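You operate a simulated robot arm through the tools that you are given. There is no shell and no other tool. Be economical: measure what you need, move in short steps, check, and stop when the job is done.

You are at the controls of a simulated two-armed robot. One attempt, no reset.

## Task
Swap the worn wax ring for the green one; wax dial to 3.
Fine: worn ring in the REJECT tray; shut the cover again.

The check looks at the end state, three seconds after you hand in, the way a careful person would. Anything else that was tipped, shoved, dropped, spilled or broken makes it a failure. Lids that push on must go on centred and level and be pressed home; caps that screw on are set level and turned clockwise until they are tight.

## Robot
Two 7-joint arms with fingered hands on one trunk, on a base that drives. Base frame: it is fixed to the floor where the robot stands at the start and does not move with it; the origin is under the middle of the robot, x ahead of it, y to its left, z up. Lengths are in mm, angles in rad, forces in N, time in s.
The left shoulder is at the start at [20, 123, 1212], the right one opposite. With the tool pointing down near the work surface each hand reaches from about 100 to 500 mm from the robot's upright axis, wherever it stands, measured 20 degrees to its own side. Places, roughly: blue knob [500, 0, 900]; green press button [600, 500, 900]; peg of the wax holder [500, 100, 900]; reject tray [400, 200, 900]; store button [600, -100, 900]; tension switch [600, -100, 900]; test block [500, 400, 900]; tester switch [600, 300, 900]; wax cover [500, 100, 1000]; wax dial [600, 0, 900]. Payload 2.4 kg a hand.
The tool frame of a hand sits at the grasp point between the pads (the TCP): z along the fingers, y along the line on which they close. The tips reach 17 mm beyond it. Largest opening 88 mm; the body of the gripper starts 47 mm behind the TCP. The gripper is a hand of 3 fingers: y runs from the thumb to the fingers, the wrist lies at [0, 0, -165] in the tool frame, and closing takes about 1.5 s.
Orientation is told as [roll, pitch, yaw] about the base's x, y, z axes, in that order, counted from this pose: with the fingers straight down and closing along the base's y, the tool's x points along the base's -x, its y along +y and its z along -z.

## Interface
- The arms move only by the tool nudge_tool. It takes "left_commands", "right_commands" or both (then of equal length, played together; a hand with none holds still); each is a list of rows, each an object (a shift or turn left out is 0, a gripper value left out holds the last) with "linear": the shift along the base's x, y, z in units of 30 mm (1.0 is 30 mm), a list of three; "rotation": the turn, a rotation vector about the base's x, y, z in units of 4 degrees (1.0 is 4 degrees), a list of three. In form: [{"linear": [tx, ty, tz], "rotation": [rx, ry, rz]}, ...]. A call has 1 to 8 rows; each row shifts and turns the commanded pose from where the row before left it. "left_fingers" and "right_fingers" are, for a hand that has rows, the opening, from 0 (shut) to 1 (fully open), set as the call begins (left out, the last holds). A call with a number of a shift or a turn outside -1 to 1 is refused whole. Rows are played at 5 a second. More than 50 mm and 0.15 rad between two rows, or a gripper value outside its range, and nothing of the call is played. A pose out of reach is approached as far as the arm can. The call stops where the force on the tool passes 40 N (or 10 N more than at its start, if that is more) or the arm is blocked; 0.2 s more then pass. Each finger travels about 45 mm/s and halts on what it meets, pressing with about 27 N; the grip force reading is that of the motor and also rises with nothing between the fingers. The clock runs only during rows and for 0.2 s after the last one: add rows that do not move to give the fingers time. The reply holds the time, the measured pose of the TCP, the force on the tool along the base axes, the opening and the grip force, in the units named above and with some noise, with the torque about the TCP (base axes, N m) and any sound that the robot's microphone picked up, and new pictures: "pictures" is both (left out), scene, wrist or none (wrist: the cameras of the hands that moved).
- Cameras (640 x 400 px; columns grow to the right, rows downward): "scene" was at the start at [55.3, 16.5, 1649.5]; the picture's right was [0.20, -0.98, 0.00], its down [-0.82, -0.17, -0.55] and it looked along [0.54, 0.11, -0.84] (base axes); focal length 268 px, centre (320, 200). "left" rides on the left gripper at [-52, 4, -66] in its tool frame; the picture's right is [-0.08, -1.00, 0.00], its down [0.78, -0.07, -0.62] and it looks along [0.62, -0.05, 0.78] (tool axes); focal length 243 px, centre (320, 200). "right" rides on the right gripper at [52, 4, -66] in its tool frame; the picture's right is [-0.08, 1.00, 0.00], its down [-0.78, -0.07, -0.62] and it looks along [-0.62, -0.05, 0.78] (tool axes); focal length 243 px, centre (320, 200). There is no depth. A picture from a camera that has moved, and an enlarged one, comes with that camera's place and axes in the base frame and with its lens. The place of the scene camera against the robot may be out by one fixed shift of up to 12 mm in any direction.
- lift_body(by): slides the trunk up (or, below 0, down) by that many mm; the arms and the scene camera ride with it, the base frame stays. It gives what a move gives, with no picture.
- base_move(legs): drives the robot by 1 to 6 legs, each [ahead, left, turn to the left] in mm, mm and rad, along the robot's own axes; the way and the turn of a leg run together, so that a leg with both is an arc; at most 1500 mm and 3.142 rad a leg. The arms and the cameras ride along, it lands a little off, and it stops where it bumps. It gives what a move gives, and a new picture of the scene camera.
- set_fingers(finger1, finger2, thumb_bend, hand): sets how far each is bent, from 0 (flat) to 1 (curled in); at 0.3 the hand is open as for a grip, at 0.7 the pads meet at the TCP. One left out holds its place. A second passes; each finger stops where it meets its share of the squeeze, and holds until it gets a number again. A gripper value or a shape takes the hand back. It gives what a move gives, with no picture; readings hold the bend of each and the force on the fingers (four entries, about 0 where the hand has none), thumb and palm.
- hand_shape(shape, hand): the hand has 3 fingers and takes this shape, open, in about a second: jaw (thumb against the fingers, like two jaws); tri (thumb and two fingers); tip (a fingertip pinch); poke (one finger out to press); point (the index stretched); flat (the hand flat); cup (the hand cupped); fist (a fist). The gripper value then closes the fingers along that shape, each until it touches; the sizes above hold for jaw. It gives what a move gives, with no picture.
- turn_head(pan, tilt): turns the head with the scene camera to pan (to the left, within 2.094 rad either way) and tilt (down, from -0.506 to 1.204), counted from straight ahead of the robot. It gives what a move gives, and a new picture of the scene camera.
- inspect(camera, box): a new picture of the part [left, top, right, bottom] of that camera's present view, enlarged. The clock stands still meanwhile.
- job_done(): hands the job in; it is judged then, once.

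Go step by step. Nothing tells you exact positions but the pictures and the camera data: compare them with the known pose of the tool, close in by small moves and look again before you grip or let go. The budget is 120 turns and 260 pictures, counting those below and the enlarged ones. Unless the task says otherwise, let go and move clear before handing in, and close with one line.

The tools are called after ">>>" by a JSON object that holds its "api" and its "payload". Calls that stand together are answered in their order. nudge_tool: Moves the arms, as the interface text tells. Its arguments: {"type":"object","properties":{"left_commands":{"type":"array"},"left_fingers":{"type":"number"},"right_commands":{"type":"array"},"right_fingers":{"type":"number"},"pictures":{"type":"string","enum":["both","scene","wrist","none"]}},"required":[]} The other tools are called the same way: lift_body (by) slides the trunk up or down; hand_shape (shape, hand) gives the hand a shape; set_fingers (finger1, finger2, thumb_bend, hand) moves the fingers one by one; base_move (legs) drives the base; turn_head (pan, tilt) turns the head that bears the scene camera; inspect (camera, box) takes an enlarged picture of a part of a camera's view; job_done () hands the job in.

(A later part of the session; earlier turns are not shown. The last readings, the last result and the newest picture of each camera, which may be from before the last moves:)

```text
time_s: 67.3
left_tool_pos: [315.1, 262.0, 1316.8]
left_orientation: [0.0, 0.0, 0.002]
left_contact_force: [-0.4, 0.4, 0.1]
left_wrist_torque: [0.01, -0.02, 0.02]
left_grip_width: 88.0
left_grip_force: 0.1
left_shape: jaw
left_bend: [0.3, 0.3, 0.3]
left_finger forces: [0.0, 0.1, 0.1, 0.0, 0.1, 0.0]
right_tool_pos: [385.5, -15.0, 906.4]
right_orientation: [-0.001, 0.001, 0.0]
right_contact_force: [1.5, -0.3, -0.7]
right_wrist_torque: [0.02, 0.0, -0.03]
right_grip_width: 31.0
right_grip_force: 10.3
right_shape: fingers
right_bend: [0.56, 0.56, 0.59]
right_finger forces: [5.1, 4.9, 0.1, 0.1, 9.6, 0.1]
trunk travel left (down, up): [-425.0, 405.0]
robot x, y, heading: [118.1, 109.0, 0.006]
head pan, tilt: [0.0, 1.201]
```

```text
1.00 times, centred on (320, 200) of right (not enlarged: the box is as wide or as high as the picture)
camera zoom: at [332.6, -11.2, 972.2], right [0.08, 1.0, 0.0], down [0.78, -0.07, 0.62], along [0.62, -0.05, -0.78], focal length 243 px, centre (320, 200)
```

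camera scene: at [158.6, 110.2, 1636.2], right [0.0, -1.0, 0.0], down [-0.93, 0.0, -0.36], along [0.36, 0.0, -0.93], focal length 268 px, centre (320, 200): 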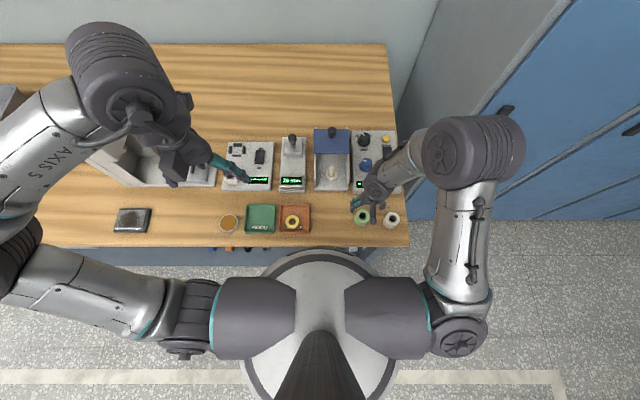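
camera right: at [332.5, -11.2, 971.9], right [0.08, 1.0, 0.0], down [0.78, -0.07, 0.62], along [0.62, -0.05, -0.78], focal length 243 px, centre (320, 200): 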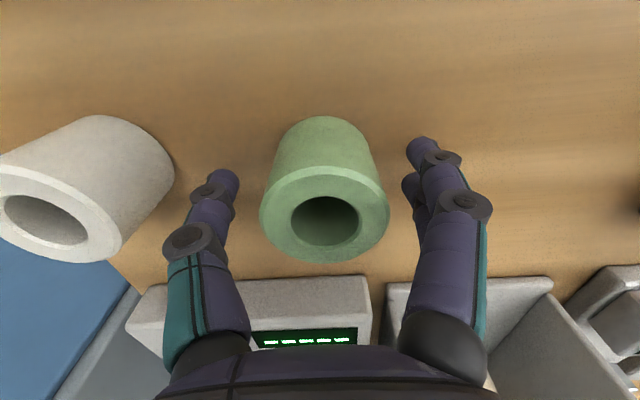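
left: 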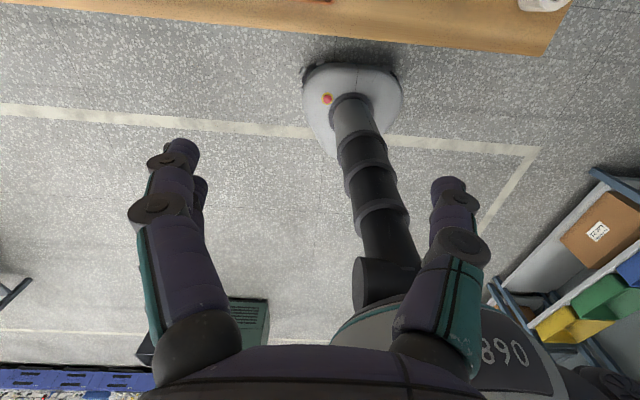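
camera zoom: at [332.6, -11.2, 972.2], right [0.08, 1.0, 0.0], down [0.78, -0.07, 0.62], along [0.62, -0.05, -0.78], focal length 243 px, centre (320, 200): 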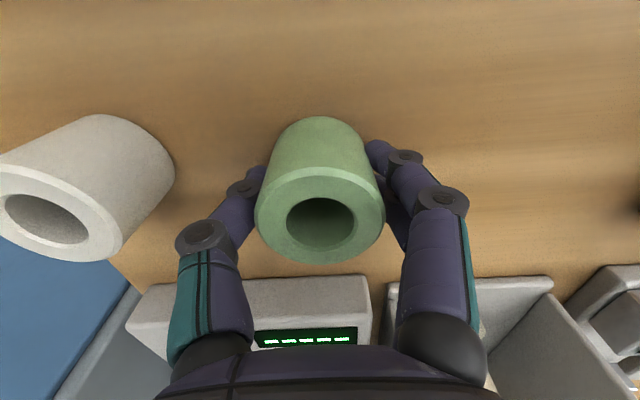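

Well balanced. I firm the grip slightly and lift.

>>> {"api": "set_fingers", "payload": {"hand": "right", "finger1": 0.73, "finger2": 0.73, "thumb_bend": 0.73}}

>>> {"api": "nudge_tool", "payload": {"right_commands": [{"linear": [0, 0, 0.3]}, {"linear": [0, 0, 0.7]}, {"linear": [0, 0, 0.7]}], "pictures": "wrist"}}

```text
time_s: 68.3
left_tool_pos: [314.5, 261.6, 1316.3]
left_orientation: [-0.001, 0.002, 0.001]
left_contact_force: [0.1, 0.4, 0.0]
left_wrist_torque: [-0.01, 0.0, -0.01]
left_grip_width: 88.0
left_grip_force: 0.1
left_shape: jaw
left_bend: [0.3, 0.3, 0.3]
left_finger forces: [0.0, 0.1, 0.1, 0.0, 0.0, 0.1]
right_tool_pos: [386.0, -13.6, 907.1]
right_orientation: [0.0, 0.003, -0.001]
right_contact_force: [-0.4, 1.1, -0.5]
right_wrist_torque: [0.0, 0.0, 0.02]
right_grip_width: 30.3
right_grip_force: 14.2
right_shape: fingers
right_bend: [0.6, 0.6, 0.61]
right_finger forces: [7.5, 7.2, 0.0, 0.1, 14.2, 0.1]
trunk travel left (down, up): [-425.0, 405.0]
robot x, y, heading: [116.7, 107.6, 0.004]
head pan, tilt: [0.0, 1.201]
```

```text
time_s: 69.2
left_tool_pos: [315.8, 260.9, 1316.4]
left_orientation: [-0.003, 0.001, 0.003]
left_contact_force: [-0.2, 0.8, 0.1]
left_wrist_torque: [-0.02, 0.02, 0.02]
left_grip_width: 88.2
left_grip_force: 0.1
left_shape: jaw
left_bend: [0.3, 0.3, 0.3]
left_finger forces: [0.0, 0.1, 0.1, 0.0, 0.1, 0.0]
right_tool_pos: [385.2, -12.5, 958.5]
right_orientation: [0.001, 0.002, 0.002]
right_contact_force: [-0.4, 0.3, -0.9]
right_wrist_torque: [0.01, -0.04, 0.01]
right_grip_width: 30.0
right_grip_force: 14.5
right_shape: fingers
right_bend: [0.6, 0.61, 0.61]
right_finger forces: [7.6, 7.4, 0.0, 0.0, 14.2, 0.0]
trunk travel left (down, up): [-425.0, 405.0]
robot x, y, heading: [118.1, 108.9, 0.004]
head pan, tilt: [0.0, 1.201]
camera right: at [332.1, -10.1, 1023.6], right [0.08, 1.0, 0.0], down [0.78, -0.07, 0.62], along [0.62, -0.05, -0.78], focal length 243 px, centre (320, 200)
```

right: 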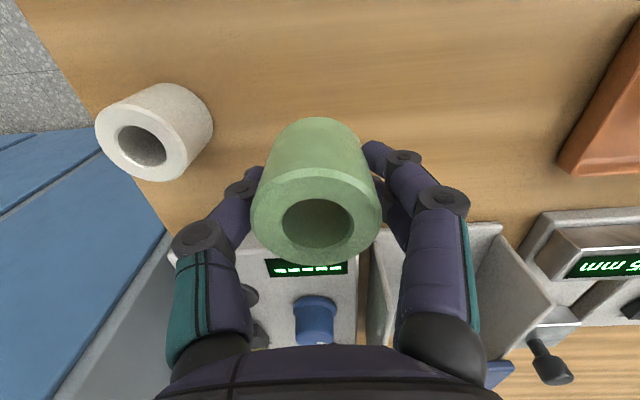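

The green ring is held level. I raise it and carry it above the peg at TCP ≈(531,73.5).

>>> {"api": "nudge_tool", "payload": {"right_commands": [{"linear": [0, 0, 0.8]}, {"linear": [0, 0, 0.7]}, {"linear": [0.8, 0.6, 0]}, {"linear": [0.8, 0.6, 0]}, {"linear": [0.8, 0.6, 0]}, {"linear": [0.8, 0.6, 0]}, {"linear": [0.8, 0.45, 0]}, {"linear": [0.8, 0.05, 0]}]}}

>>> {"api": "inspect", "payload": {"camera": "scene", "box": [290, 100, 410, 210]}}

```text
time_s: 71.0
left_tool_pos: [315.1, 261.6, 1316.4]
left_orientation: [0.0, 0.0, 0.001]
left_contact_force: [-0.2, -0.4, 0.3]
left_wrist_torque: [-0.02, 0.03, -0.02]
left_grip_width: 88.0
left_grip_force: 0.0
left_shape: jaw
left_bend: [0.3, 0.3, 0.3]
left_finger forces: [0.0, 0.0, 0.0, 0.0, 0.0, 0.1]
right_tool_pos: [529.9, 74.0, 1005.2]
right_orientation: [-0.001, 0.002, 0.0]
right_contact_force: [0.6, 0.1, -0.6]
right_wrist_torque: [-0.02, -0.01, -0.01]
right_grip_width: 30.2
right_grip_force: 14.8
right_shape: fingers
right_bend: [0.6, 0.61, 0.61]
right_finger forces: [7.6, 7.4, 0.1, 0.0, 14.3, 0.0]
trunk travel left (down, up): [-425.0, 405.0]
robot x, y, heading: [114.6, 107.4, 0.003]
head pan, tilt: [0.0, 1.201]
camera scene: at [159.0, 110.3, 1636.2], right [0.0, -1.0, 0.0], down [-0.93, 0.0, -0.36], along [0.36, 0.0, -0.93], focal length 268 px, centre (320, 200)
camera right: at [476.2, 77.4, 1069.4], right [0.08, 1.0, 0.0], down [0.78, -0.07, 0.62], along [0.62, -0.05, -0.78], focal length 243 px, centre (320, 200)
```

scene: 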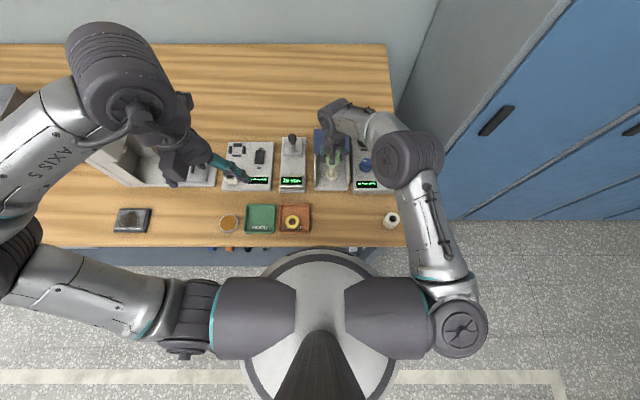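
right: 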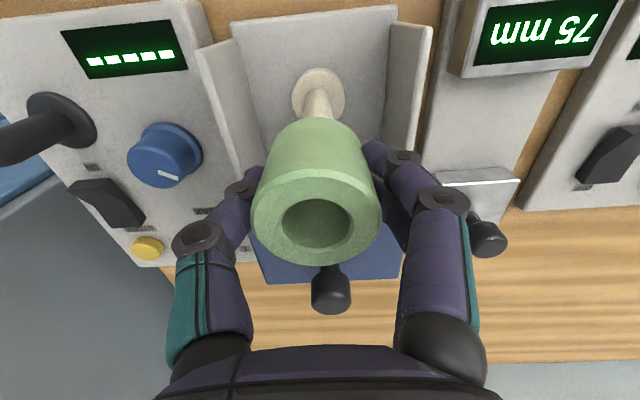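

```text
3.64 times, centred on (350, 155) of scene
camera zoom: at [159.0, 110.3, 1636.2], right [0.0, -1.0, 0.0], down [-0.93, 0.0, -0.36], along [0.36, 0.0, -0.93], focal length 976 px, centre (211, 364)
```

zoom: 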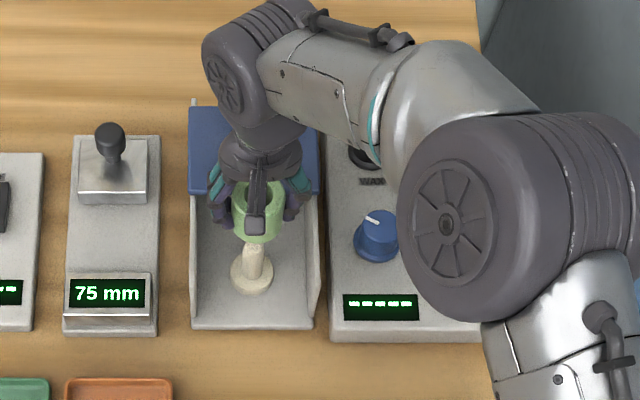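

Lateral alignment matches, so I lower toward the peg tip in small steps.

>>> {"api": "nudge_tool", "payload": {"right_commands": [{"linear": [0.03, 0, -0.5]}, {"linear": [0, 0, -0.5]}, {"linear": [0, 0, -0.3]}, {"linear": [0, 0, -0.3]}], "pictures": "wrist"}}

>>> {"api": "inspect", "payload": {"camera": "right", "box": [220, 60, 420, 300]}}

```text
time_s: 72.0
left_tool_pos: [315.4, 261.8, 1316.6]
left_orientation: [0.002, 0.0, 0.001]
left_contact_force: [0.6, 0.0, 0.1]
left_wrist_torque: [0.0, 0.01, 0.0]
left_grip_width: 88.1
left_grip_force: 0.0
left_shape: jaw
left_bend: [0.3, 0.3, 0.3]
left_finger forces: [0.0, 0.0, 0.1, 0.0, 0.0, 0.1]
right_tool_pos: [530.4, 75.2, 955.4]
right_orientation: [-0.001, 0.002, 0.001]
right_contact_force: [-1.0, 0.2, 0.3]
right_wrist_torque: [0.02, 0.01, 0.01]
right_grip_width: 30.1
right_grip_force: 14.8
right_shape: fingers
right_bend: [0.6, 0.61, 0.61]
right_finger forces: [8.1, 7.2, 0.1, 0.0, 14.1, 0.0]
trunk travel left (down, up): [-425.0, 405.0]
robot x, y, heading: [114.6, 107.6, 0.003]
head pan, tilt: [0.0, 1.201]
camera right: at [476.5, 77.0, 1021.2], right [0.08, 1.0, 0.0], down [0.78, -0.07, 0.62], along [0.62, -0.05, -0.78], focal length 243 px, centre (320, 200)
```

right: 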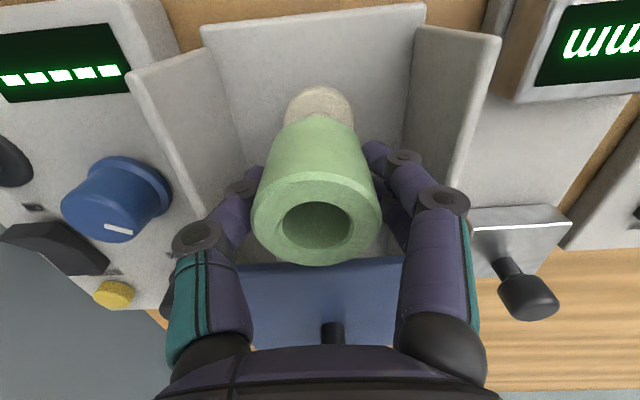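

```text
1.67 times, centred on (320, 180) of right
camera zoom: at [476.5, 77.0, 1021.2], right [0.08, 1.0, 0.0], down [0.78, -0.07, 0.62], along [0.62, -0.05, -0.78], focal length 404 px, centre (320, 233)
```

zoom: 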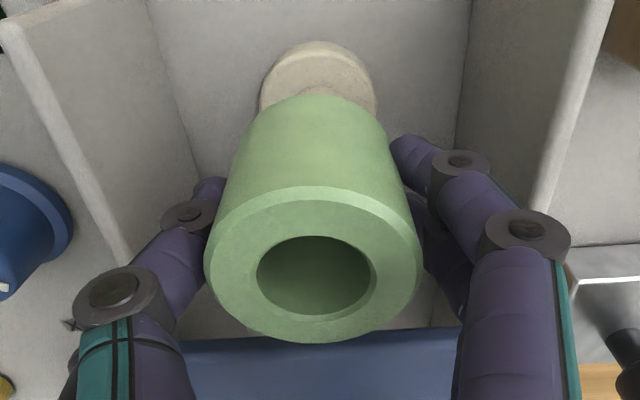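

>>> {"api": "nudge_tool", "payload": {"right_commands": [{"linear": [0, 0, -0.3]}, {"linear": [0, 0, -0.3]}], "pictures": "wrist"}}

```text
time_s: 72.5
left_tool_pos: [313.6, 261.6, 1316.2]
left_orientation: [0.0, 0.0, 0.002]
left_contact_force: [0.9, -1.0, -0.1]
left_wrist_torque: [0.01, 0.0, 0.01]
left_grip_width: 87.4
left_grip_force: 0.0
left_shape: jaw
left_bend: [0.3, 0.3, 0.3]
left_finger forces: [0.1, 0.0, 0.0, 0.1, 0.0, 0.1]
right_tool_pos: [528.3, 73.7, 938.4]
right_orientation: [-0.001, 0.002, 0.001]
right_contact_force: [-3.7, 0.7, 1.7]
right_wrist_torque: [-0.02, 0.05, 0.01]
right_grip_width: 29.9
right_grip_force: 15.0
right_shape: fingers
right_bend: [0.6, 0.61, 0.61]
right_finger forces: [8.3, 7.0, 0.0, 0.0, 13.5, 0.1]
trunk travel left (down, up): [-425.0, 405.0]
robot x, y, heading: [114.8, 107.7, 0.004]
head pan, tilt: [0.0, 1.201]
camera right: at [476.4, 76.6, 1003.7], right [0.08, 1.0, 0.0], down [0.78, -0.07, 0.62], along [0.62, -0.05, -0.78], focal length 243 px, centre (320, 200)
```

right: 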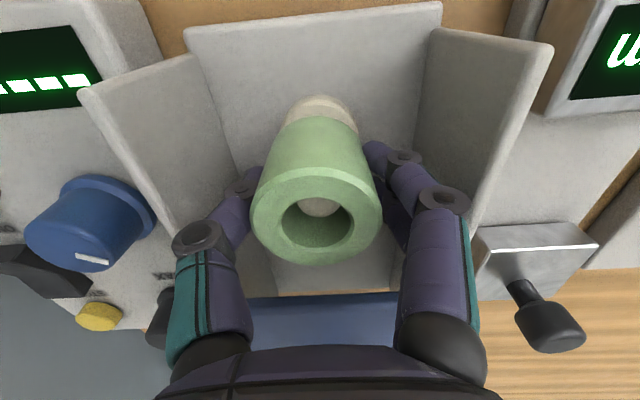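

The peg is inside the hole. I ease x back 2 mm and keep lowering until it seats.

>>> {"api": "nudge_tool", "payload": {"right_commands": [{"linear": [-0.07, 0, -0.2]}, {"linear": [0, 0, -0.2]}], "pictures": "none"}}

>>> {"api": "nudge_tool", "payload": {"right_commands": [{"linear": [0, 0, -0.15]}], "pictures": "wrist"}}

```text
time_s: 73.2
left_tool_pos: [314.7, 260.9, 1316.4]
left_orientation: [0.0, 0.003, 0.001]
left_contact_force: [-0.1, 0.4, -0.4]
left_wrist_torque: [-0.01, 0.01, 0.0]
left_grip_width: 88.1
left_grip_force: 0.1
left_shape: jaw
left_bend: [0.3, 0.3, 0.3]
left_finger forces: [0.1, 0.1, 0.1, 0.1, 0.0, 0.0]
right_tool_pos: [527.9, 74.5, 926.3]
right_orientation: [-0.001, -0.001, 0.003]
right_contact_force: [0.0, -0.3, -0.2]
right_wrist_torque: [0.01, -0.01, 0.0]
right_grip_width: 30.1
right_grip_force: 14.9
right_shape: fingers
right_bend: [0.61, 0.61, 0.61]
right_finger forces: [7.4, 7.7, 0.0, 0.0, 14.2, 0.1]
trunk travel left (down, up): [-425.0, 405.0]
robot x, y, heading: [117.3, 106.7, 0.002]
head pan, tilt: [0.0, 1.201]
```

```text
time_s: 73.5
left_tool_pos: [313.8, 260.6, 1316.5]
left_orientation: [0.0, -0.001, 0.003]
left_contact_force: [0.1, -0.1, -0.1]
left_wrist_torque: [-0.02, 0.03, -0.03]
left_grip_width: 87.9
left_grip_force: 0.1
left_shape: jaw
left_bend: [0.3, 0.3, 0.3]
left_finger forces: [0.0, 0.1, 0.0, 0.0, 0.0, 0.0]
right_tool_pos: [527.7, 73.3, 922.6]
right_orientation: [0.0, -0.002, 0.001]
right_contact_force: [-0.7, 0.1, 8.8]
right_wrist_torque: [-0.04, 0.01, 0.02]
right_grip_width: 29.8
right_grip_force: 15.1
right_shape: fingers
right_bend: [0.62, 0.62, 0.61]
right_finger forces: [8.0, 8.0, 0.0, 0.1, 14.7, 0.0]
trunk travel left (down, up): [-425.0, 405.0]
robot x, y, heading: [114.7, 105.5, 0.002]
head pan, tilt: [0.0, 1.201]
camera right: at [474.6, 77.2, 987.7], right [0.08, 1.0, 0.0], down [0.78, -0.07, 0.62], along [0.62, -0.05, -0.78], focal length 243 px, centre (320, 200)
```

right: 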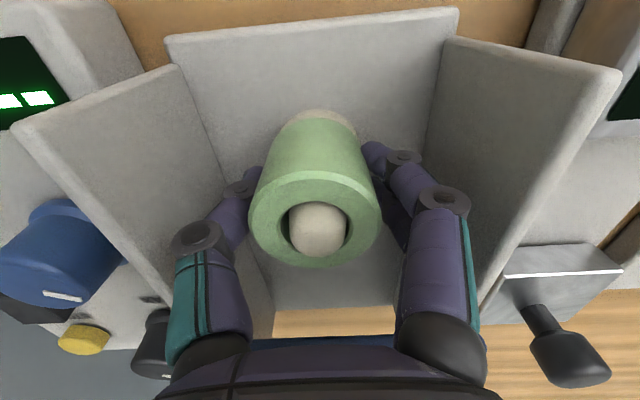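

It contacts the foot (8.8 N up at the expected height). I release and rise.

>>> {"api": "set_fingers", "payload": {"hand": "right", "finger1": 0.42, "finger2": 0.42, "thumb_bend": 0.42}}

>>> {"api": "nudge_tool", "payload": {"right_commands": [{"linear": [0, 0, 0.5]}, {"linear": [0, 0, 1]}, {"linear": [0, 0, 1]}, {"linear": [-1, 0, 0.8]}], "pictures": "both"}}

>>> {"api": "inspect", "payload": {"camera": "scene", "box": [290, 100, 410, 210]}}

```text
time_s: 74.5
left_tool_pos: [315.1, 262.5, 1316.0]
left_orientation: [0.0, 0.003, 0.003]
left_contact_force: [-0.4, 0.6, -0.8]
left_wrist_torque: [-0.01, -0.01, 0.0]
left_grip_width: 88.0
left_grip_force: 0.1
left_shape: jaw
left_bend: [0.3, 0.3, 0.3]
left_finger forces: [0.0, 0.1, 0.1, 0.0, 0.0, 0.0]
right_tool_pos: [528.3, 73.5, 922.2]
right_orientation: [-0.001, 0.001, 0.0]
right_contact_force: [-0.6, 0.3, -0.1]
right_wrist_torque: [0.0, -0.01, 0.0]
right_grip_width: 57.4
right_grip_force: 0.0
right_shape: fingers
right_bend: [0.42, 0.42, 0.42]
right_finger forces: [0.1, 0.0, 0.0, 0.0, 0.1, 0.0]
trunk travel left (down, up): [-425.0, 405.0]
robot x, y, heading: [117.4, 108.9, 0.001]
head pan, tilt: [0.0, 1.201]
```

```text
time_s: 75.5
left_tool_pos: [314.8, 260.9, 1317.7]
left_orientation: [-0.001, 0.001, 0.001]
left_contact_force: [0.4, 0.5, 0.4]
left_wrist_torque: [-0.02, -0.01, 0.0]
left_grip_width: 88.1
left_grip_force: 0.1
left_shape: jaw
left_bend: [0.3, 0.3, 0.3]
left_finger forces: [0.0, 0.0, 0.0, 0.0, 0.0, 0.1]
right_tool_pos: [497.2, 76.5, 1020.2]
right_orientation: [0.001, 0.001, -0.001]
right_contact_force: [0.4, -0.4, 0.0]
right_wrist_torque: [-0.03, 0.0, 0.0]
right_grip_width: 57.7
right_grip_force: 0.1
right_shape: fingers
right_bend: [0.42, 0.42, 0.42]
right_finger forces: [0.0, 0.0, 0.0, 0.0, 0.0, 0.1]
trunk travel left (down, up): [-425.0, 405.0]
robot x, y, heading: [115.7, 108.7, 0.002]
head pan, tilt: [0.0, 1.201]
camera scene: at [157.6, 110.5, 1636.3], right [0.0, -1.0, 0.0], down [-0.93, 0.0, -0.36], along [0.36, 0.0, -0.93], focal length 268 px, centre (320, 200)
camera right: at [444.4, 78.5, 1085.6], right [0.08, 1.0, 0.0], down [0.78, -0.07, 0.62], along [0.62, -0.05, -0.78], focal length 243 px, centre (320, 200)
```

scene: 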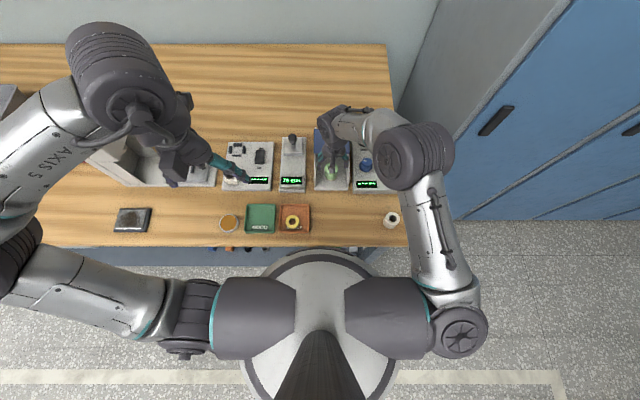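
right: 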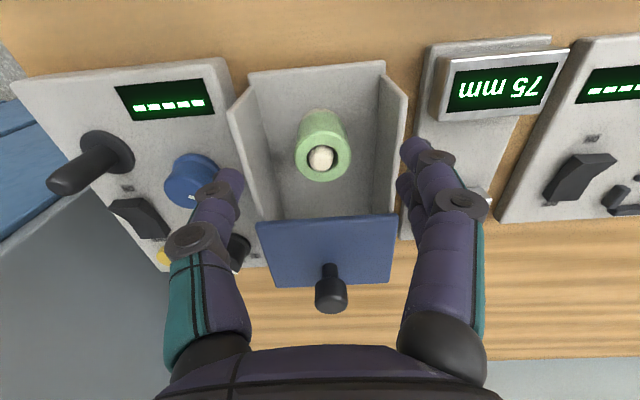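

```text
3.64 times, centred on (350, 155) of scene
camera zoom: at [157.6, 110.5, 1636.3], right [0.0, -1.0, 0.0], down [-0.93, 0.0, -0.36], along [0.36, 0.0, -0.93], focal length 976 px, centre (211, 364)
```

zoom: 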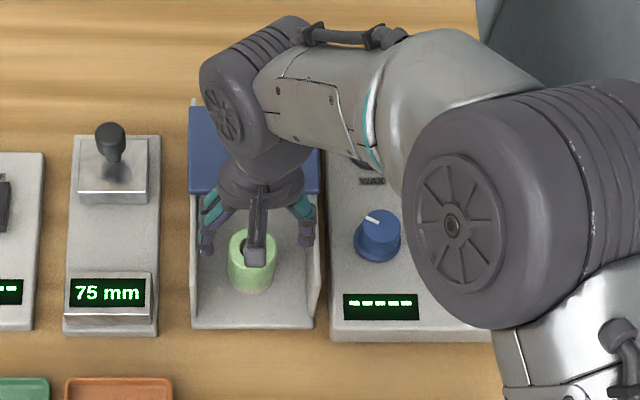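

The green ring is seated on the peg. Now I close the cover: tilt to 40°, fingers shut, and go over and behind the knob (now at x≈628).

>>> {"api": "nudge_tool", "payload": {"right_commands": [{"linear": [0, -0.1, 0.6], "rotation": [0, -1, 0]}, {"linear": [0.6, 0, 0.6], "rotation": [0, -1, 0]}, {"linear": [0.6, 0, 0.2], "rotation": [0, -1, 0]}, {"linear": [0.7, 0, 0], "rotation": [0, -1, 0]}, {"linear": [0.7, 0, 0], "rotation": [0, -1, 0]}, {"linear": [0.7, 0, 0], "rotation": [0, -1, 0]}, {"linear": [0.7, 0, 0], "rotation": [0, -1, 0]}, {"linear": [0.7, 0, 0], "rotation": [0, -1, 0]}], "right_fingers": 0.0, "pictures": "none"}}

>>> {"api": "nudge_tool", "payload": {"right_commands": [{"linear": [0.4, 0, 0], "rotation": [0, -1, 0]}, {"linear": [0.4, 0, 0], "rotation": [0, -1, 0]}]}}

>>> {"api": "inspect", "payload": {"camera": "scene", "box": [290, 100, 410, 210]}}

```text
time_s: 77.3
left_tool_pos: [314.9, 260.7, 1315.6]
left_orientation: [-0.001, 0.002, 0.001]
left_contact_force: [1.2, 0.2, -0.4]
left_wrist_torque: [-0.03, -0.02, 0.0]
left_grip_width: 87.8
left_grip_force: 0.0
left_shape: jaw
left_bend: [0.3, 0.3, 0.3]
left_finger forces: [0.0, 0.0, 0.0, 0.0, 0.1, 0.0]
right_tool_pos: [638.4, 71.1, 1063.5]
right_orientation: [0.0, -0.56, 0.001]
right_contact_force: [0.6, 0.2, -0.2]
right_wrist_torque: [0.0, -0.01, -0.01]
right_grip_width: 0.2
right_grip_force: 27.0
right_shape: tip
right_bend: [0.69, 0.69, 0.8]
right_finger forces: [0.0, 0.1, 0.1, 0.1, 0.0, 0.0]
trunk travel left (down, up): [-425.0, 405.0]
robot x, y, heading: [113.9, 104.5, 0.003]
head pan, tilt: [0.0, 1.201]
```

```text
time_s: 78.0
left_tool_pos: [314.4, 261.6, 1316.4]
left_orientation: [0.0, 0.003, 0.001]
left_contact_force: [0.3, -1.0, 0.2]
left_wrist_torque: [0.01, -0.02, 0.0]
left_grip_width: 87.9
left_grip_force: 0.0
left_shape: jaw
left_bend: [0.3, 0.3, 0.3]
left_finger forces: [0.0, 0.0, 0.0, 0.1, 0.0, 0.1]
right_tool_pos: [661.9, 72.0, 1062.8]
right_orientation: [0.001, -0.697, 0.002]
right_contact_force: [-0.7, -0.1, 0.4]
right_wrist_torque: [0.01, -0.03, -0.01]
right_grip_width: 0.1
right_grip_force: 26.9
right_shape: tip
right_bend: [0.69, 0.69, 0.8]
right_finger forces: [0.0, 0.0, 0.0, 0.1, 0.0, 0.1]
trunk travel left (down, up): [-425.0, 405.0]
robot x, y, heading: [114.8, 107.2, 0.003]
head pan, tilt: [0.0, 1.201]
camera scene: at [158.6, 110.4, 1636.2], right [0.0, -1.0, 0.0], down [-0.93, 0.0, -0.36], along [0.36, 0.0, -0.93], focal length 268 px, centre (320, 200)
camera right: at [579.2, 74.5, 1078.4], right [0.06, 1.0, 0.05], down [0.2, -0.07, 0.98], along [0.98, -0.05, -0.2], focal length 243 px, centre (320, 200)
```

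scene: 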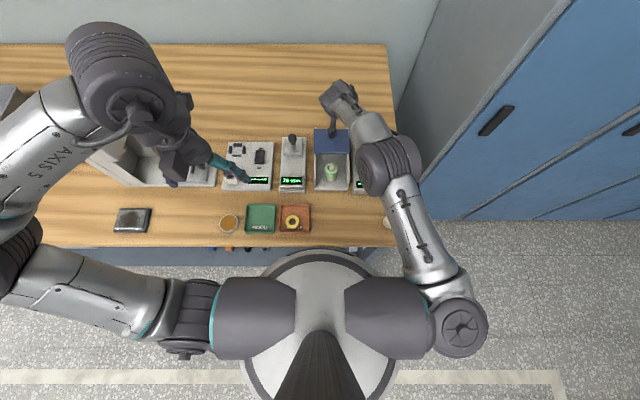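
right: 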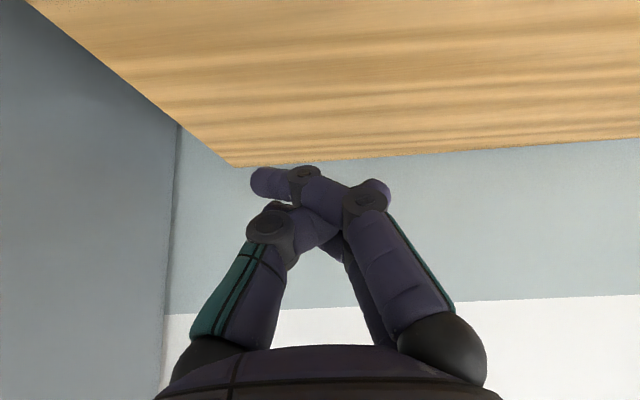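

```text
3.64 times, centred on (350, 155) of scene
camera zoom: at [158.6, 110.4, 1636.2], right [0.0, -1.0, 0.0], down [-0.93, 0.0, -0.36], along [0.36, 0.0, -0.93], focal length 976 px, centre (211, 364)
```

zoom: 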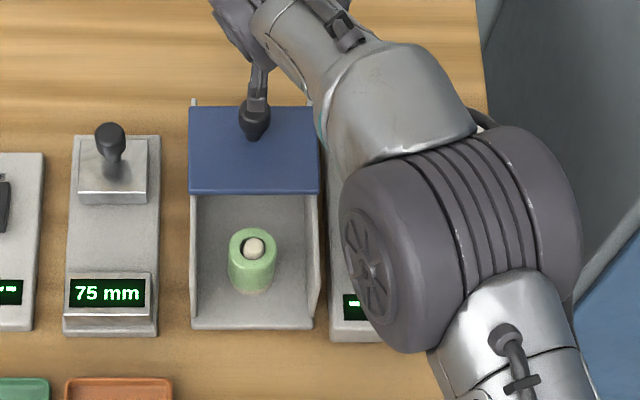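

>>> {"api": "nudge_tool", "payload": {"right_commands": [{"linear": [0.1, 0, -0.9]}, {"linear": [0, 0, -0.9]}, {"linear": [0, 0, -0.9]}]}}

>>> {"api": "inspect", "payload": {"camera": "scene", "box": [290, 100, 410, 210]}}

```text
time_s: 78.8
left_tool_pos: [315.8, 261.2, 1315.9]
left_orientation: [0.002, 0.001, 0.003]
left_contact_force: [0.6, 0.8, 0.1]
left_wrist_torque: [0.01, 0.01, -0.04]
left_grip_width: 87.6
left_grip_force: 0.1
left_shape: jaw
left_bend: [0.3, 0.3, 0.3]
left_finger forces: [0.0, 0.0, 0.1, 0.0, 0.1, 0.0]
right_tool_pos: [665.1, 69.7, 982.9]
right_orientation: [-0.002, -0.697, 0.003]
right_contact_force: [-0.7, 0.3, 0.3]
right_wrist_torque: [0.0, 0.01, 0.02]
right_grip_width: 0.0
right_grip_force: 27.0
right_shape: tip
right_bend: [0.69, 0.69, 0.8]
right_finger forces: [0.0, 0.0, 0.0, 0.0, 0.1, 0.0]
trunk travel left (down, up): [-425.0, 405.0]
robot x, y, heading: [114.6, 107.1, 0.002]
head pan, tilt: [0.0, 1.201]
camera scene: at [158.9, 110.3, 1636.2], right [0.0, -1.0, 0.0], down [-0.93, 0.0, -0.36], along [0.36, 0.0, -0.93], focal length 268 px, centre (320, 200)
camera right: at [583.0, 72.6, 998.8], right [0.06, 1.0, 0.05], down [0.2, -0.07, 0.98], along [0.98, -0.05, -0.2], focal length 243 px, centre (320, 200)
```

scene: 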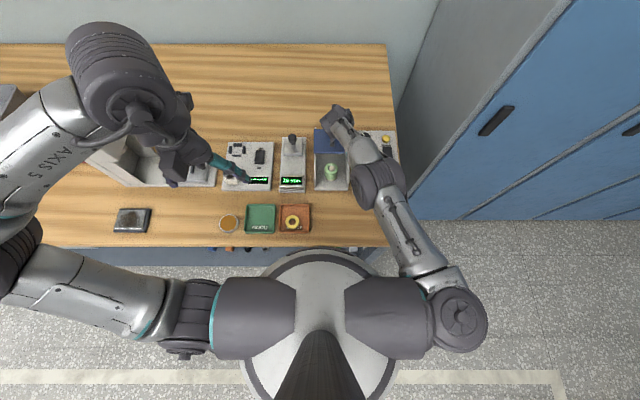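
right: 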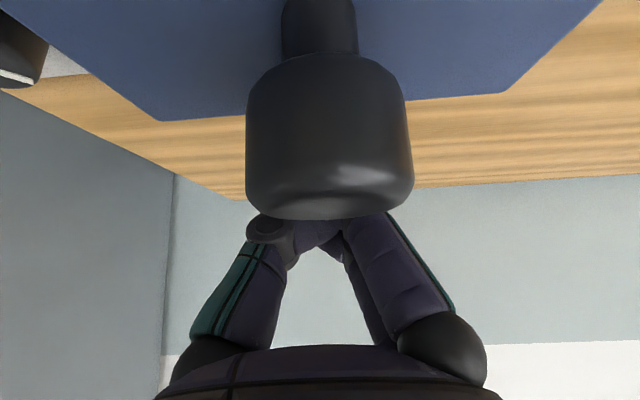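

```text
3.64 times, centred on (350, 155) of scene
camera zoom: at [158.9, 110.3, 1636.2], right [0.0, -1.0, 0.0], down [-0.93, 0.0, -0.36], along [0.36, 0.0, -0.93], focal length 976 px, centre (211, 364)
```

zoom: 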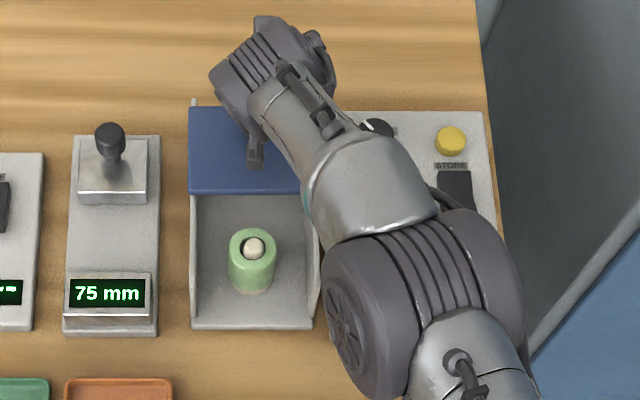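

The fingers are behind the knob, so I pull toward the robot.

>>> {"api": "nudge_tool", "payload": {"right_commands": [{"linear": [0, 0, -0.15]}, {"linear": [-0.7, 0, 0]}, {"linear": [-0.7, 0, 0]}, {"linear": [-0.6, 0, 0]}, {"linear": [-0.5, 0, 0]}]}}

>>> {"api": "inspect", "payload": {"camera": "scene", "box": [290, 100, 410, 210]}}

```text
time_s: 80.0
left_tool_pos: [314.2, 261.6, 1315.8]
left_orientation: [-0.002, 0.002, 0.003]
left_contact_force: [0.3, -0.5, -0.1]
left_wrist_torque: [0.02, 0.01, 0.01]
left_grip_width: 88.0
left_grip_force: 0.1
left_shape: jaw
left_bend: [0.3, 0.3, 0.3]
left_finger forces: [0.0, 0.0, 0.0, 0.1, 0.1, 0.0]
right_tool_pos: [589.0, 70.9, 977.4]
right_orientation: [0.0, -0.697, 0.0]
right_contact_force: [0.8, 0.0, 0.8]
right_wrist_torque: [-0.02, 0.02, -0.03]
right_grip_width: 0.0
right_grip_force: 26.8
right_shape: tip
right_bend: [0.69, 0.69, 0.8]
right_finger forces: [1.1, 0.0, 0.0, 0.0, 0.0, 0.0]
trunk travel left (down, up): [-425.0, 405.0]
robot x, y, heading: [113.6, 104.2, 0.003]
head pan, tilt: [0.0, 1.201]
camera scene: at [158.4, 110.5, 1636.2], right [0.0, -1.0, 0.0], down [-0.93, 0.0, -0.36], along [0.36, 0.0, -0.93], focal length 268 px, centre (320, 200)
camera right: at [507.1, 73.8, 993.2], right [0.06, 1.0, 0.05], down [0.2, -0.07, 0.98], along [0.98, -0.05, -0.2], focal length 243 px, centre (320, 200)
```

scene: 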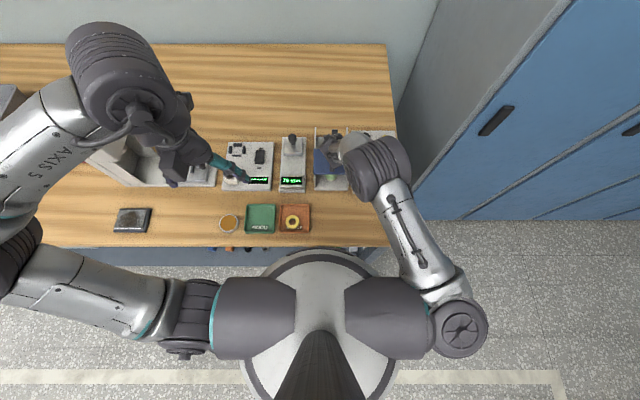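
right: 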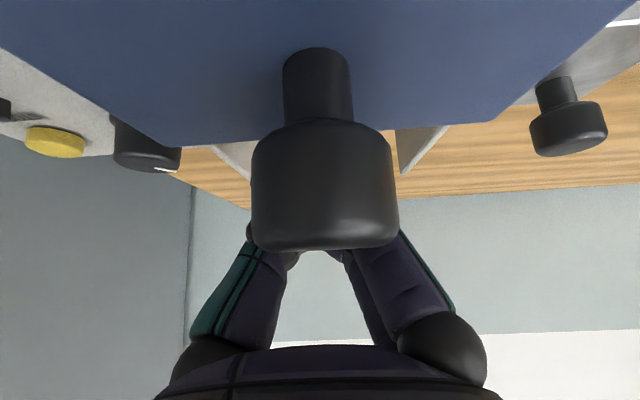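

```text
3.64 times, centred on (350, 155) of scene
camera zoom: at [158.4, 110.5, 1636.2], right [0.0, -1.0, 0.0], down [-0.93, 0.0, -0.36], along [0.36, 0.0, -0.93], focal length 976 px, centre (211, 364)
```

zoom: 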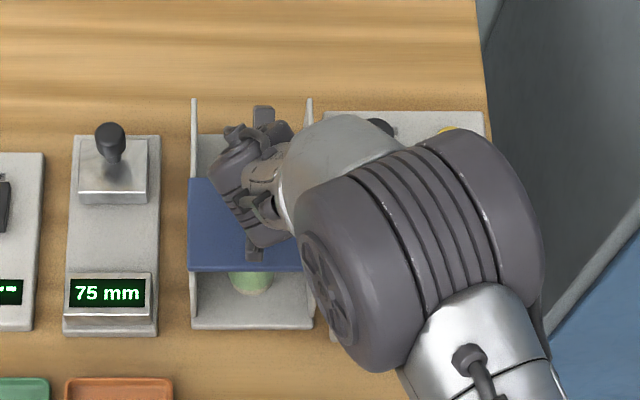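

About 12 mm remain compared with the initial position, so I pull slowly and watch the force.

>>> {"api": "nudge_tool", "payload": {"right_commands": [{"linear": [-0.25, 0, 0]}, {"linear": [-0.15, 0, 0]}], "pictures": "wrist"}}

>>> {"api": "inspect", "payload": {"camera": "scene", "box": [290, 100, 410, 210]}}

```text
time_s: 80.5
left_tool_pos: [314.8, 262.0, 1315.8]
left_orientation: [-0.001, 0.003, 0.002]
left_contact_force: [-0.2, 0.8, 0.8]
left_wrist_torque: [-0.02, 0.02, -0.01]
left_grip_width: 88.0
left_grip_force: 0.0
left_shape: jaw
left_bend: [0.3, 0.3, 0.3]
left_finger forces: [0.1, 0.0, 0.0, 0.1, 0.0, 0.1]
right_tool_pos: [579.4, 70.9, 977.2]
right_orientation: [0.0, -0.697, 0.0]
right_contact_force: [-0.6, 0.4, 0.4]
right_wrist_torque: [-0.02, 0.02, -0.01]
right_grip_width: 0.0
right_grip_force: 27.1
right_shape: tip
right_bend: [0.69, 0.69, 0.8]
right_finger forces: [0.1, 0.0, 0.0, 0.0, 0.1, 0.0]
trunk travel left (down, up): [-425.0, 405.0]
robot x, y, heading: [114.2, 105.1, 0.001]
head pan, tilt: [0.0, 1.201]
camera right: at [496.6, 74.0, 993.2], right [0.07, 1.0, 0.05], down [0.2, -0.07, 0.98], along [0.98, -0.05, -0.2], focal length 243 px, centre (320, 200)
```

right: 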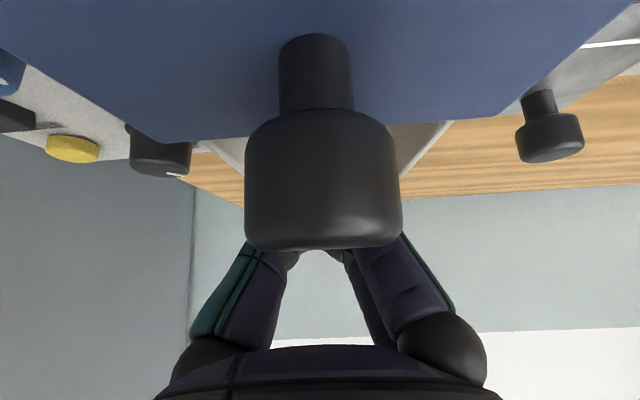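

```text
3.64 times, centred on (350, 155) of scene
camera zoom: at [158.7, 110.4, 1636.2], right [0.0, -1.0, 0.0], down [-0.93, 0.0, -0.36], along [0.36, 0.0, -0.93], focal length 976 px, centre (211, 364)
```

zoom: 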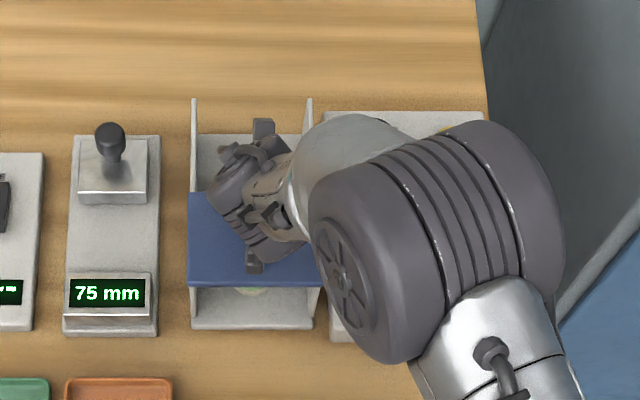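

>>> {"api": "nudge_tool", "payload": {"right_commands": [{"linear": [-0.1, 0, 0]}, {"linear": [-0.1, 0, 0]}], "pictures": "none"}}

>>> {"api": "inspect", "payload": {"camera": "scene", "box": [290, 100, 410, 210]}}

```text
time_s: 81.2
left_tool_pos: [315.2, 260.9, 1315.3]
left_orientation: [0.001, 0.003, 0.001]
left_contact_force: [0.0, 0.0, 0.4]
left_wrist_torque: [0.0, -0.01, -0.01]
left_grip_width: 88.0
left_grip_force: 0.0
left_shape: jaw
left_bend: [0.3, 0.3, 0.3]
left_finger forces: [0.1, 0.0, 0.1, 0.0, 0.0, 0.0]
right_tool_pos: [574.0, 71.3, 976.7]
right_orientation: [-0.001, -0.7, 0.001]
right_contact_force: [6.8, 2.2, 2.1]
right_wrist_torque: [-0.01, 0.15, -0.11]
right_grip_width: 0.2
right_grip_force: 27.3
right_shape: tip
right_bend: [0.69, 0.69, 0.8]
right_finger forces: [6.4, 0.0, 0.0, 0.0, 0.0, 0.0]
trunk travel left (down, up): [-425.0, 405.0]
robot x, y, heading: [117.6, 106.6, -0.001]
head pan, tilt: [0.0, 1.201]
```

```text
3.64 times, centred on (350, 155) of scene
camera zoom: at [160.2, 110.8, 1636.2], right [0.0, -1.0, 0.0], down [-0.93, 0.0, -0.36], along [0.36, 0.0, -0.93], focal length 976 px, centre (211, 364)
```

zoom: 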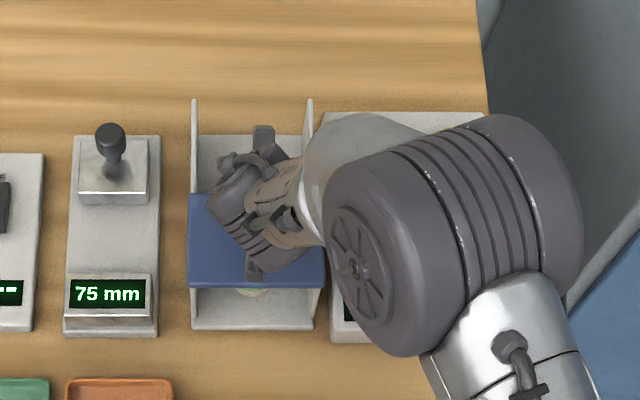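

The cover meets its stop, so it is shut. I move away and go look at the wax dial closely.

>>> {"api": "nudge_tool", "payload": {"right_commands": [{"linear": [0.5, 0, 0.2]}, {"linear": [0, 0, 1]}, {"linear": [0, 0, 1]}, {"linear": [0, 0, 0.6]}, {"linear": [-1, -0.9, 0]}, {"linear": [-1, -0.9, 0]}, {"linear": [0, -0.9, 0], "rotation": [0, 1, 0]}, {"linear": [0, -0.5, 0], "rotation": [0, 1, 0]}], "right_fingers": 0.6}}

>>> {"api": "inspect", "payload": {"camera": "scene", "box": [300, 100, 420, 210]}}

>>> {"api": "inspect", "payload": {"camera": "right", "box": [220, 0, 420, 150]}}

```text
time_s: 83.0
left_tool_pos: [315.0, 261.8, 1316.1]
left_orientation: [0.0, 0.002, 0.003]
left_contact_force: [0.0, 0.0, 1.1]
left_wrist_torque: [-0.02, 0.01, 0.04]
left_grip_width: 88.0
left_grip_force: 0.0
left_shape: jaw
left_bend: [0.3, 0.3, 0.3]
left_finger forces: [0.0, 0.1, 0.0, 0.0, 0.0, 0.0]
right_tool_pos: [527.0, -23.9, 1059.8]
right_orientation: [-0.001, -0.557, 0.0]
right_contact_force: [-0.2, 0.1, 0.9]
right_wrist_torque: [0.0, -0.01, 0.02]
right_grip_width: 52.7
right_grip_force: 0.0
right_shape: tip
right_bend: [0.71, 0.71, 0.71]
right_finger forces: [0.0, 0.1, 0.0, 0.1, 0.0, 0.1]
trunk travel left (down, up): [-425.0, 405.0]
robot x, y, heading: [118.5, 108.9, -0.002]
head pan, tilt: [0.0, 1.201]
camera scene: at [158.5, 110.8, 1636.2], right [0.0, -1.0, 0.0], down [-0.93, 0.0, -0.36], along [0.36, 0.0, -0.93], focal length 268 px, centre (320, 200)
camera right: at [446.4, -21.3, 1086.9], right [0.07, 1.0, 0.05], down [0.33, -0.07, 0.94], along [0.94, -0.05, -0.34], focal length 243 px, centre (320, 200)
```

scene: 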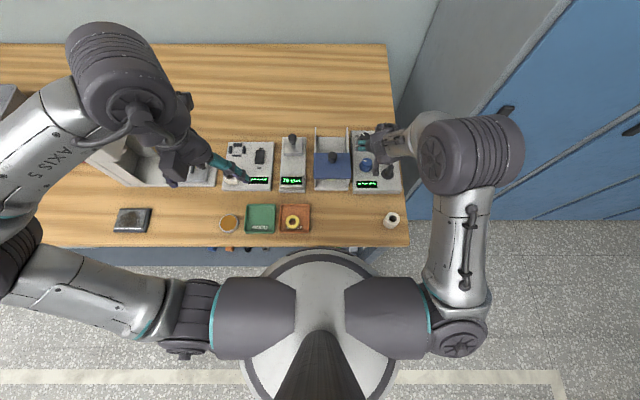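
right: 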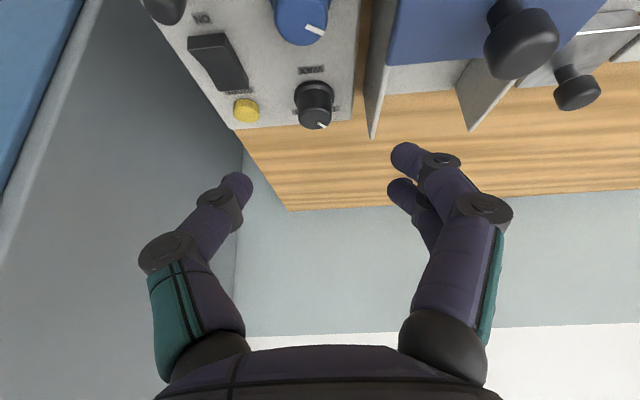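

```text
3.64 times, centred on (360, 155) of scene
camera zoom: at [158.5, 110.8, 1636.2], right [0.0, -1.0, 0.0], down [-0.93, 0.0, -0.36], along [0.36, 0.0, -0.93], focal length 976 px, centre (174, 364)
```

zoom: 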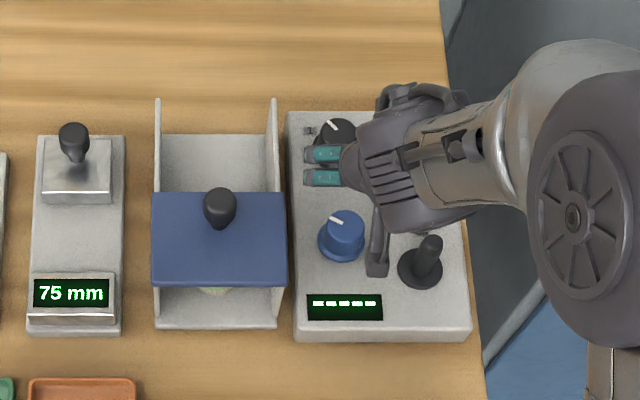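

```text
2.67 times, centred on (320, 75) of right
camera zoom: at [446.4, -21.3, 1086.9], right [0.07, 1.0, 0.05], down [0.33, -0.07, 0.94], along [0.94, -0.05, -0.34], focal length 647 px, centre (320, 533)
```

zoom: 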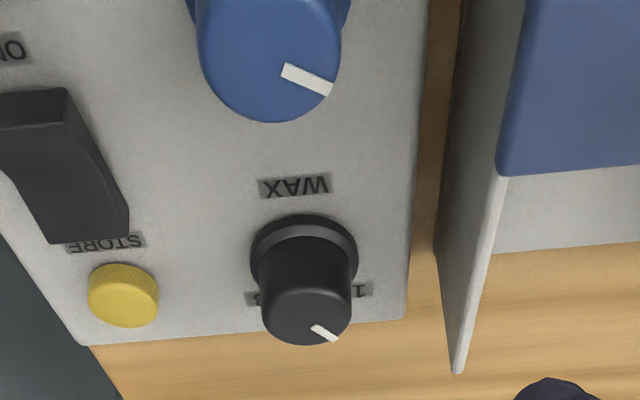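

The cover is shut and the dial shows label 1 (far-left, present pointer) and 3 (far-right). It must turn about 90° clockwise seen from above. The dial is near (638,-32), top z≈932. I'll grip it with yaw +20° and twist in sweeps, so first I hover above it.

>>> {"api": "set_fingers", "payload": {"hand": "right", "finger1": 0.42, "finger2": 0.42, "thumb_bend": 0.42}}

>>> {"api": "nudge_tool", "payload": {"right_commands": [{"linear": [0.6, -0.05, 0], "rotation": [0, 0, 1]}, {"linear": [0.6, -0.05, 0], "rotation": [0, 0, 1]}, {"linear": [0.6, -0.05, 0], "rotation": [0, 0, 1]}, {"linear": [0.6, -0.05, 0], "rotation": [0, 0, 1]}, {"linear": [0.6, -0.05, -0.5], "rotation": [0, 0, 1]}, {"linear": [0.6, 0, -0.7]}]}}

>>> {"api": "inspect", "payload": {"camera": "scene", "box": [310, 100, 430, 200]}}

```text
time_s: 84.0
left_tool_pos: [314.7, 261.0, 1316.5]
left_orientation: [0.0, 0.002, 0.004]
left_contact_force: [-1.0, -0.9, 0.4]
left_wrist_torque: [-0.01, -0.01, 0.0]
left_grip_width: 87.9
left_grip_force: 0.1
left_shape: jaw
left_bend: [0.3, 0.3, 0.3]
left_finger forces: [0.1, 0.0, 0.0, 0.0, 0.0, 0.1]
right_tool_pos: [527.1, -23.9, 1059.1]
right_orientation: [-0.001, -0.558, -0.001]
right_contact_force: [0.6, 1.2, -0.5]
right_wrist_torque: [0.0, 0.02, 0.03]
right_grip_width: 57.5
right_grip_force: 0.1
right_shape: fingers
right_bend: [0.42, 0.42, 0.42]
right_finger forces: [0.1, 0.0, 0.1, 0.0, 0.0, 0.1]
trunk travel left (down, up): [-425.0, 405.0]
robot x, y, heading: [114.6, 107.9, 0.003]
head pan, tilt: [0.0, 1.201]
```

```text
time_s: 85.3
left_tool_pos: [316.0, 261.7, 1315.9]
left_orientation: [0.0, 0.002, 0.003]
left_contact_force: [-0.5, 0.3, 0.0]
left_wrist_torque: [-0.01, -0.03, 0.02]
left_grip_width: 88.0
left_grip_force: 0.0
left_shape: jaw
left_bend: [0.3, 0.3, 0.3]
left_finger forces: [0.0, 0.1, 0.0, 0.1, 0.0, 0.0]
right_tool_pos: [635.9, -32.0, 1023.8]
right_orientation: [0.0, -0.558, 0.352]
right_contact_force: [-0.3, 0.3, -0.1]
right_wrist_torque: [0.0, -0.01, 0.01]
right_grip_width: 57.6
right_grip_force: 0.1
right_shape: fingers
right_bend: [0.42, 0.42, 0.42]
right_finger forces: [0.0, 0.0, 0.0, 0.1, 0.0, 0.1]
trunk travel left (down, up): [-425.0, 405.0]
robot x, y, heading: [120.6, 109.3, 0.003]
head pan, tilt: [0.0, 1.201]
camera scene: at [159.0, 110.3, 1636.2], right [0.0, -1.0, 0.0], down [-0.93, 0.0, -0.36], along [0.36, 0.0, -0.93], focal length 268 px, centre (320, 200)
camera right: at [559.1, -56.8, 1051.5], right [-0.27, 0.96, 0.04], down [0.34, 0.05, 0.94], along [0.9, 0.27, -0.34], focal length 243 px, centre (320, 200)
```

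scene: 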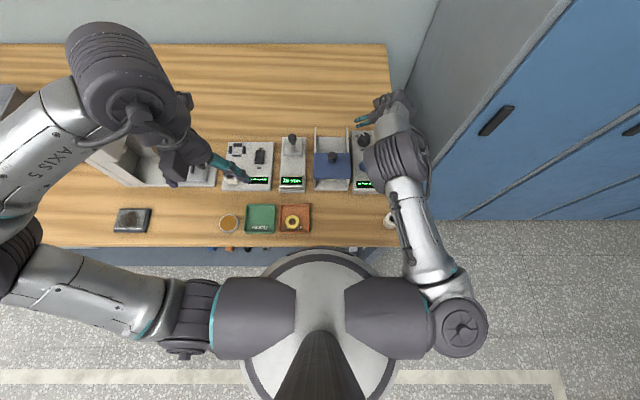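
right: 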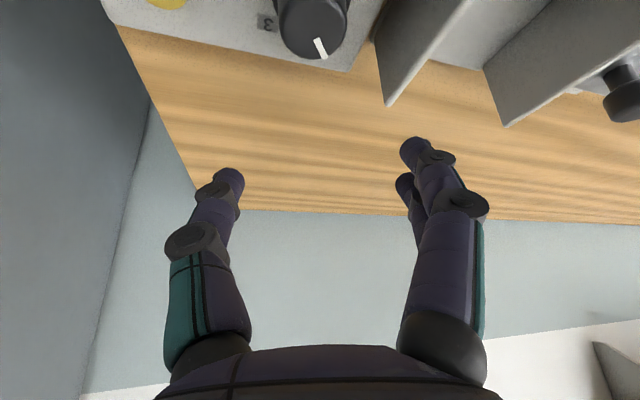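

```text
4.00 times, centred on (370, 150) of scene
camera zoom: at [159.0, 110.3, 1636.2], right [0.0, -1.0, 0.0], down [-0.93, 0.0, -0.36], along [0.36, 0.0, -0.93], focal length 1074 px, centre (120, 400)
```

zoom: 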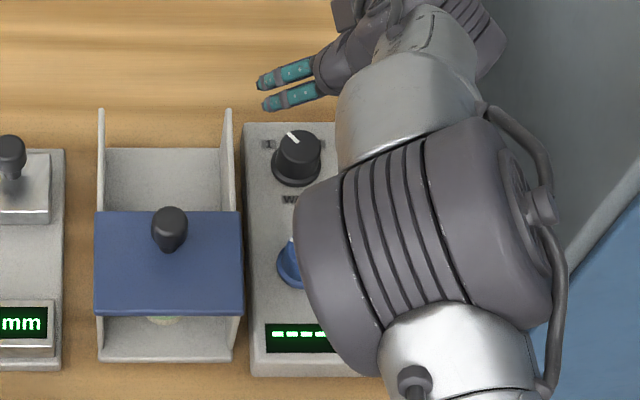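

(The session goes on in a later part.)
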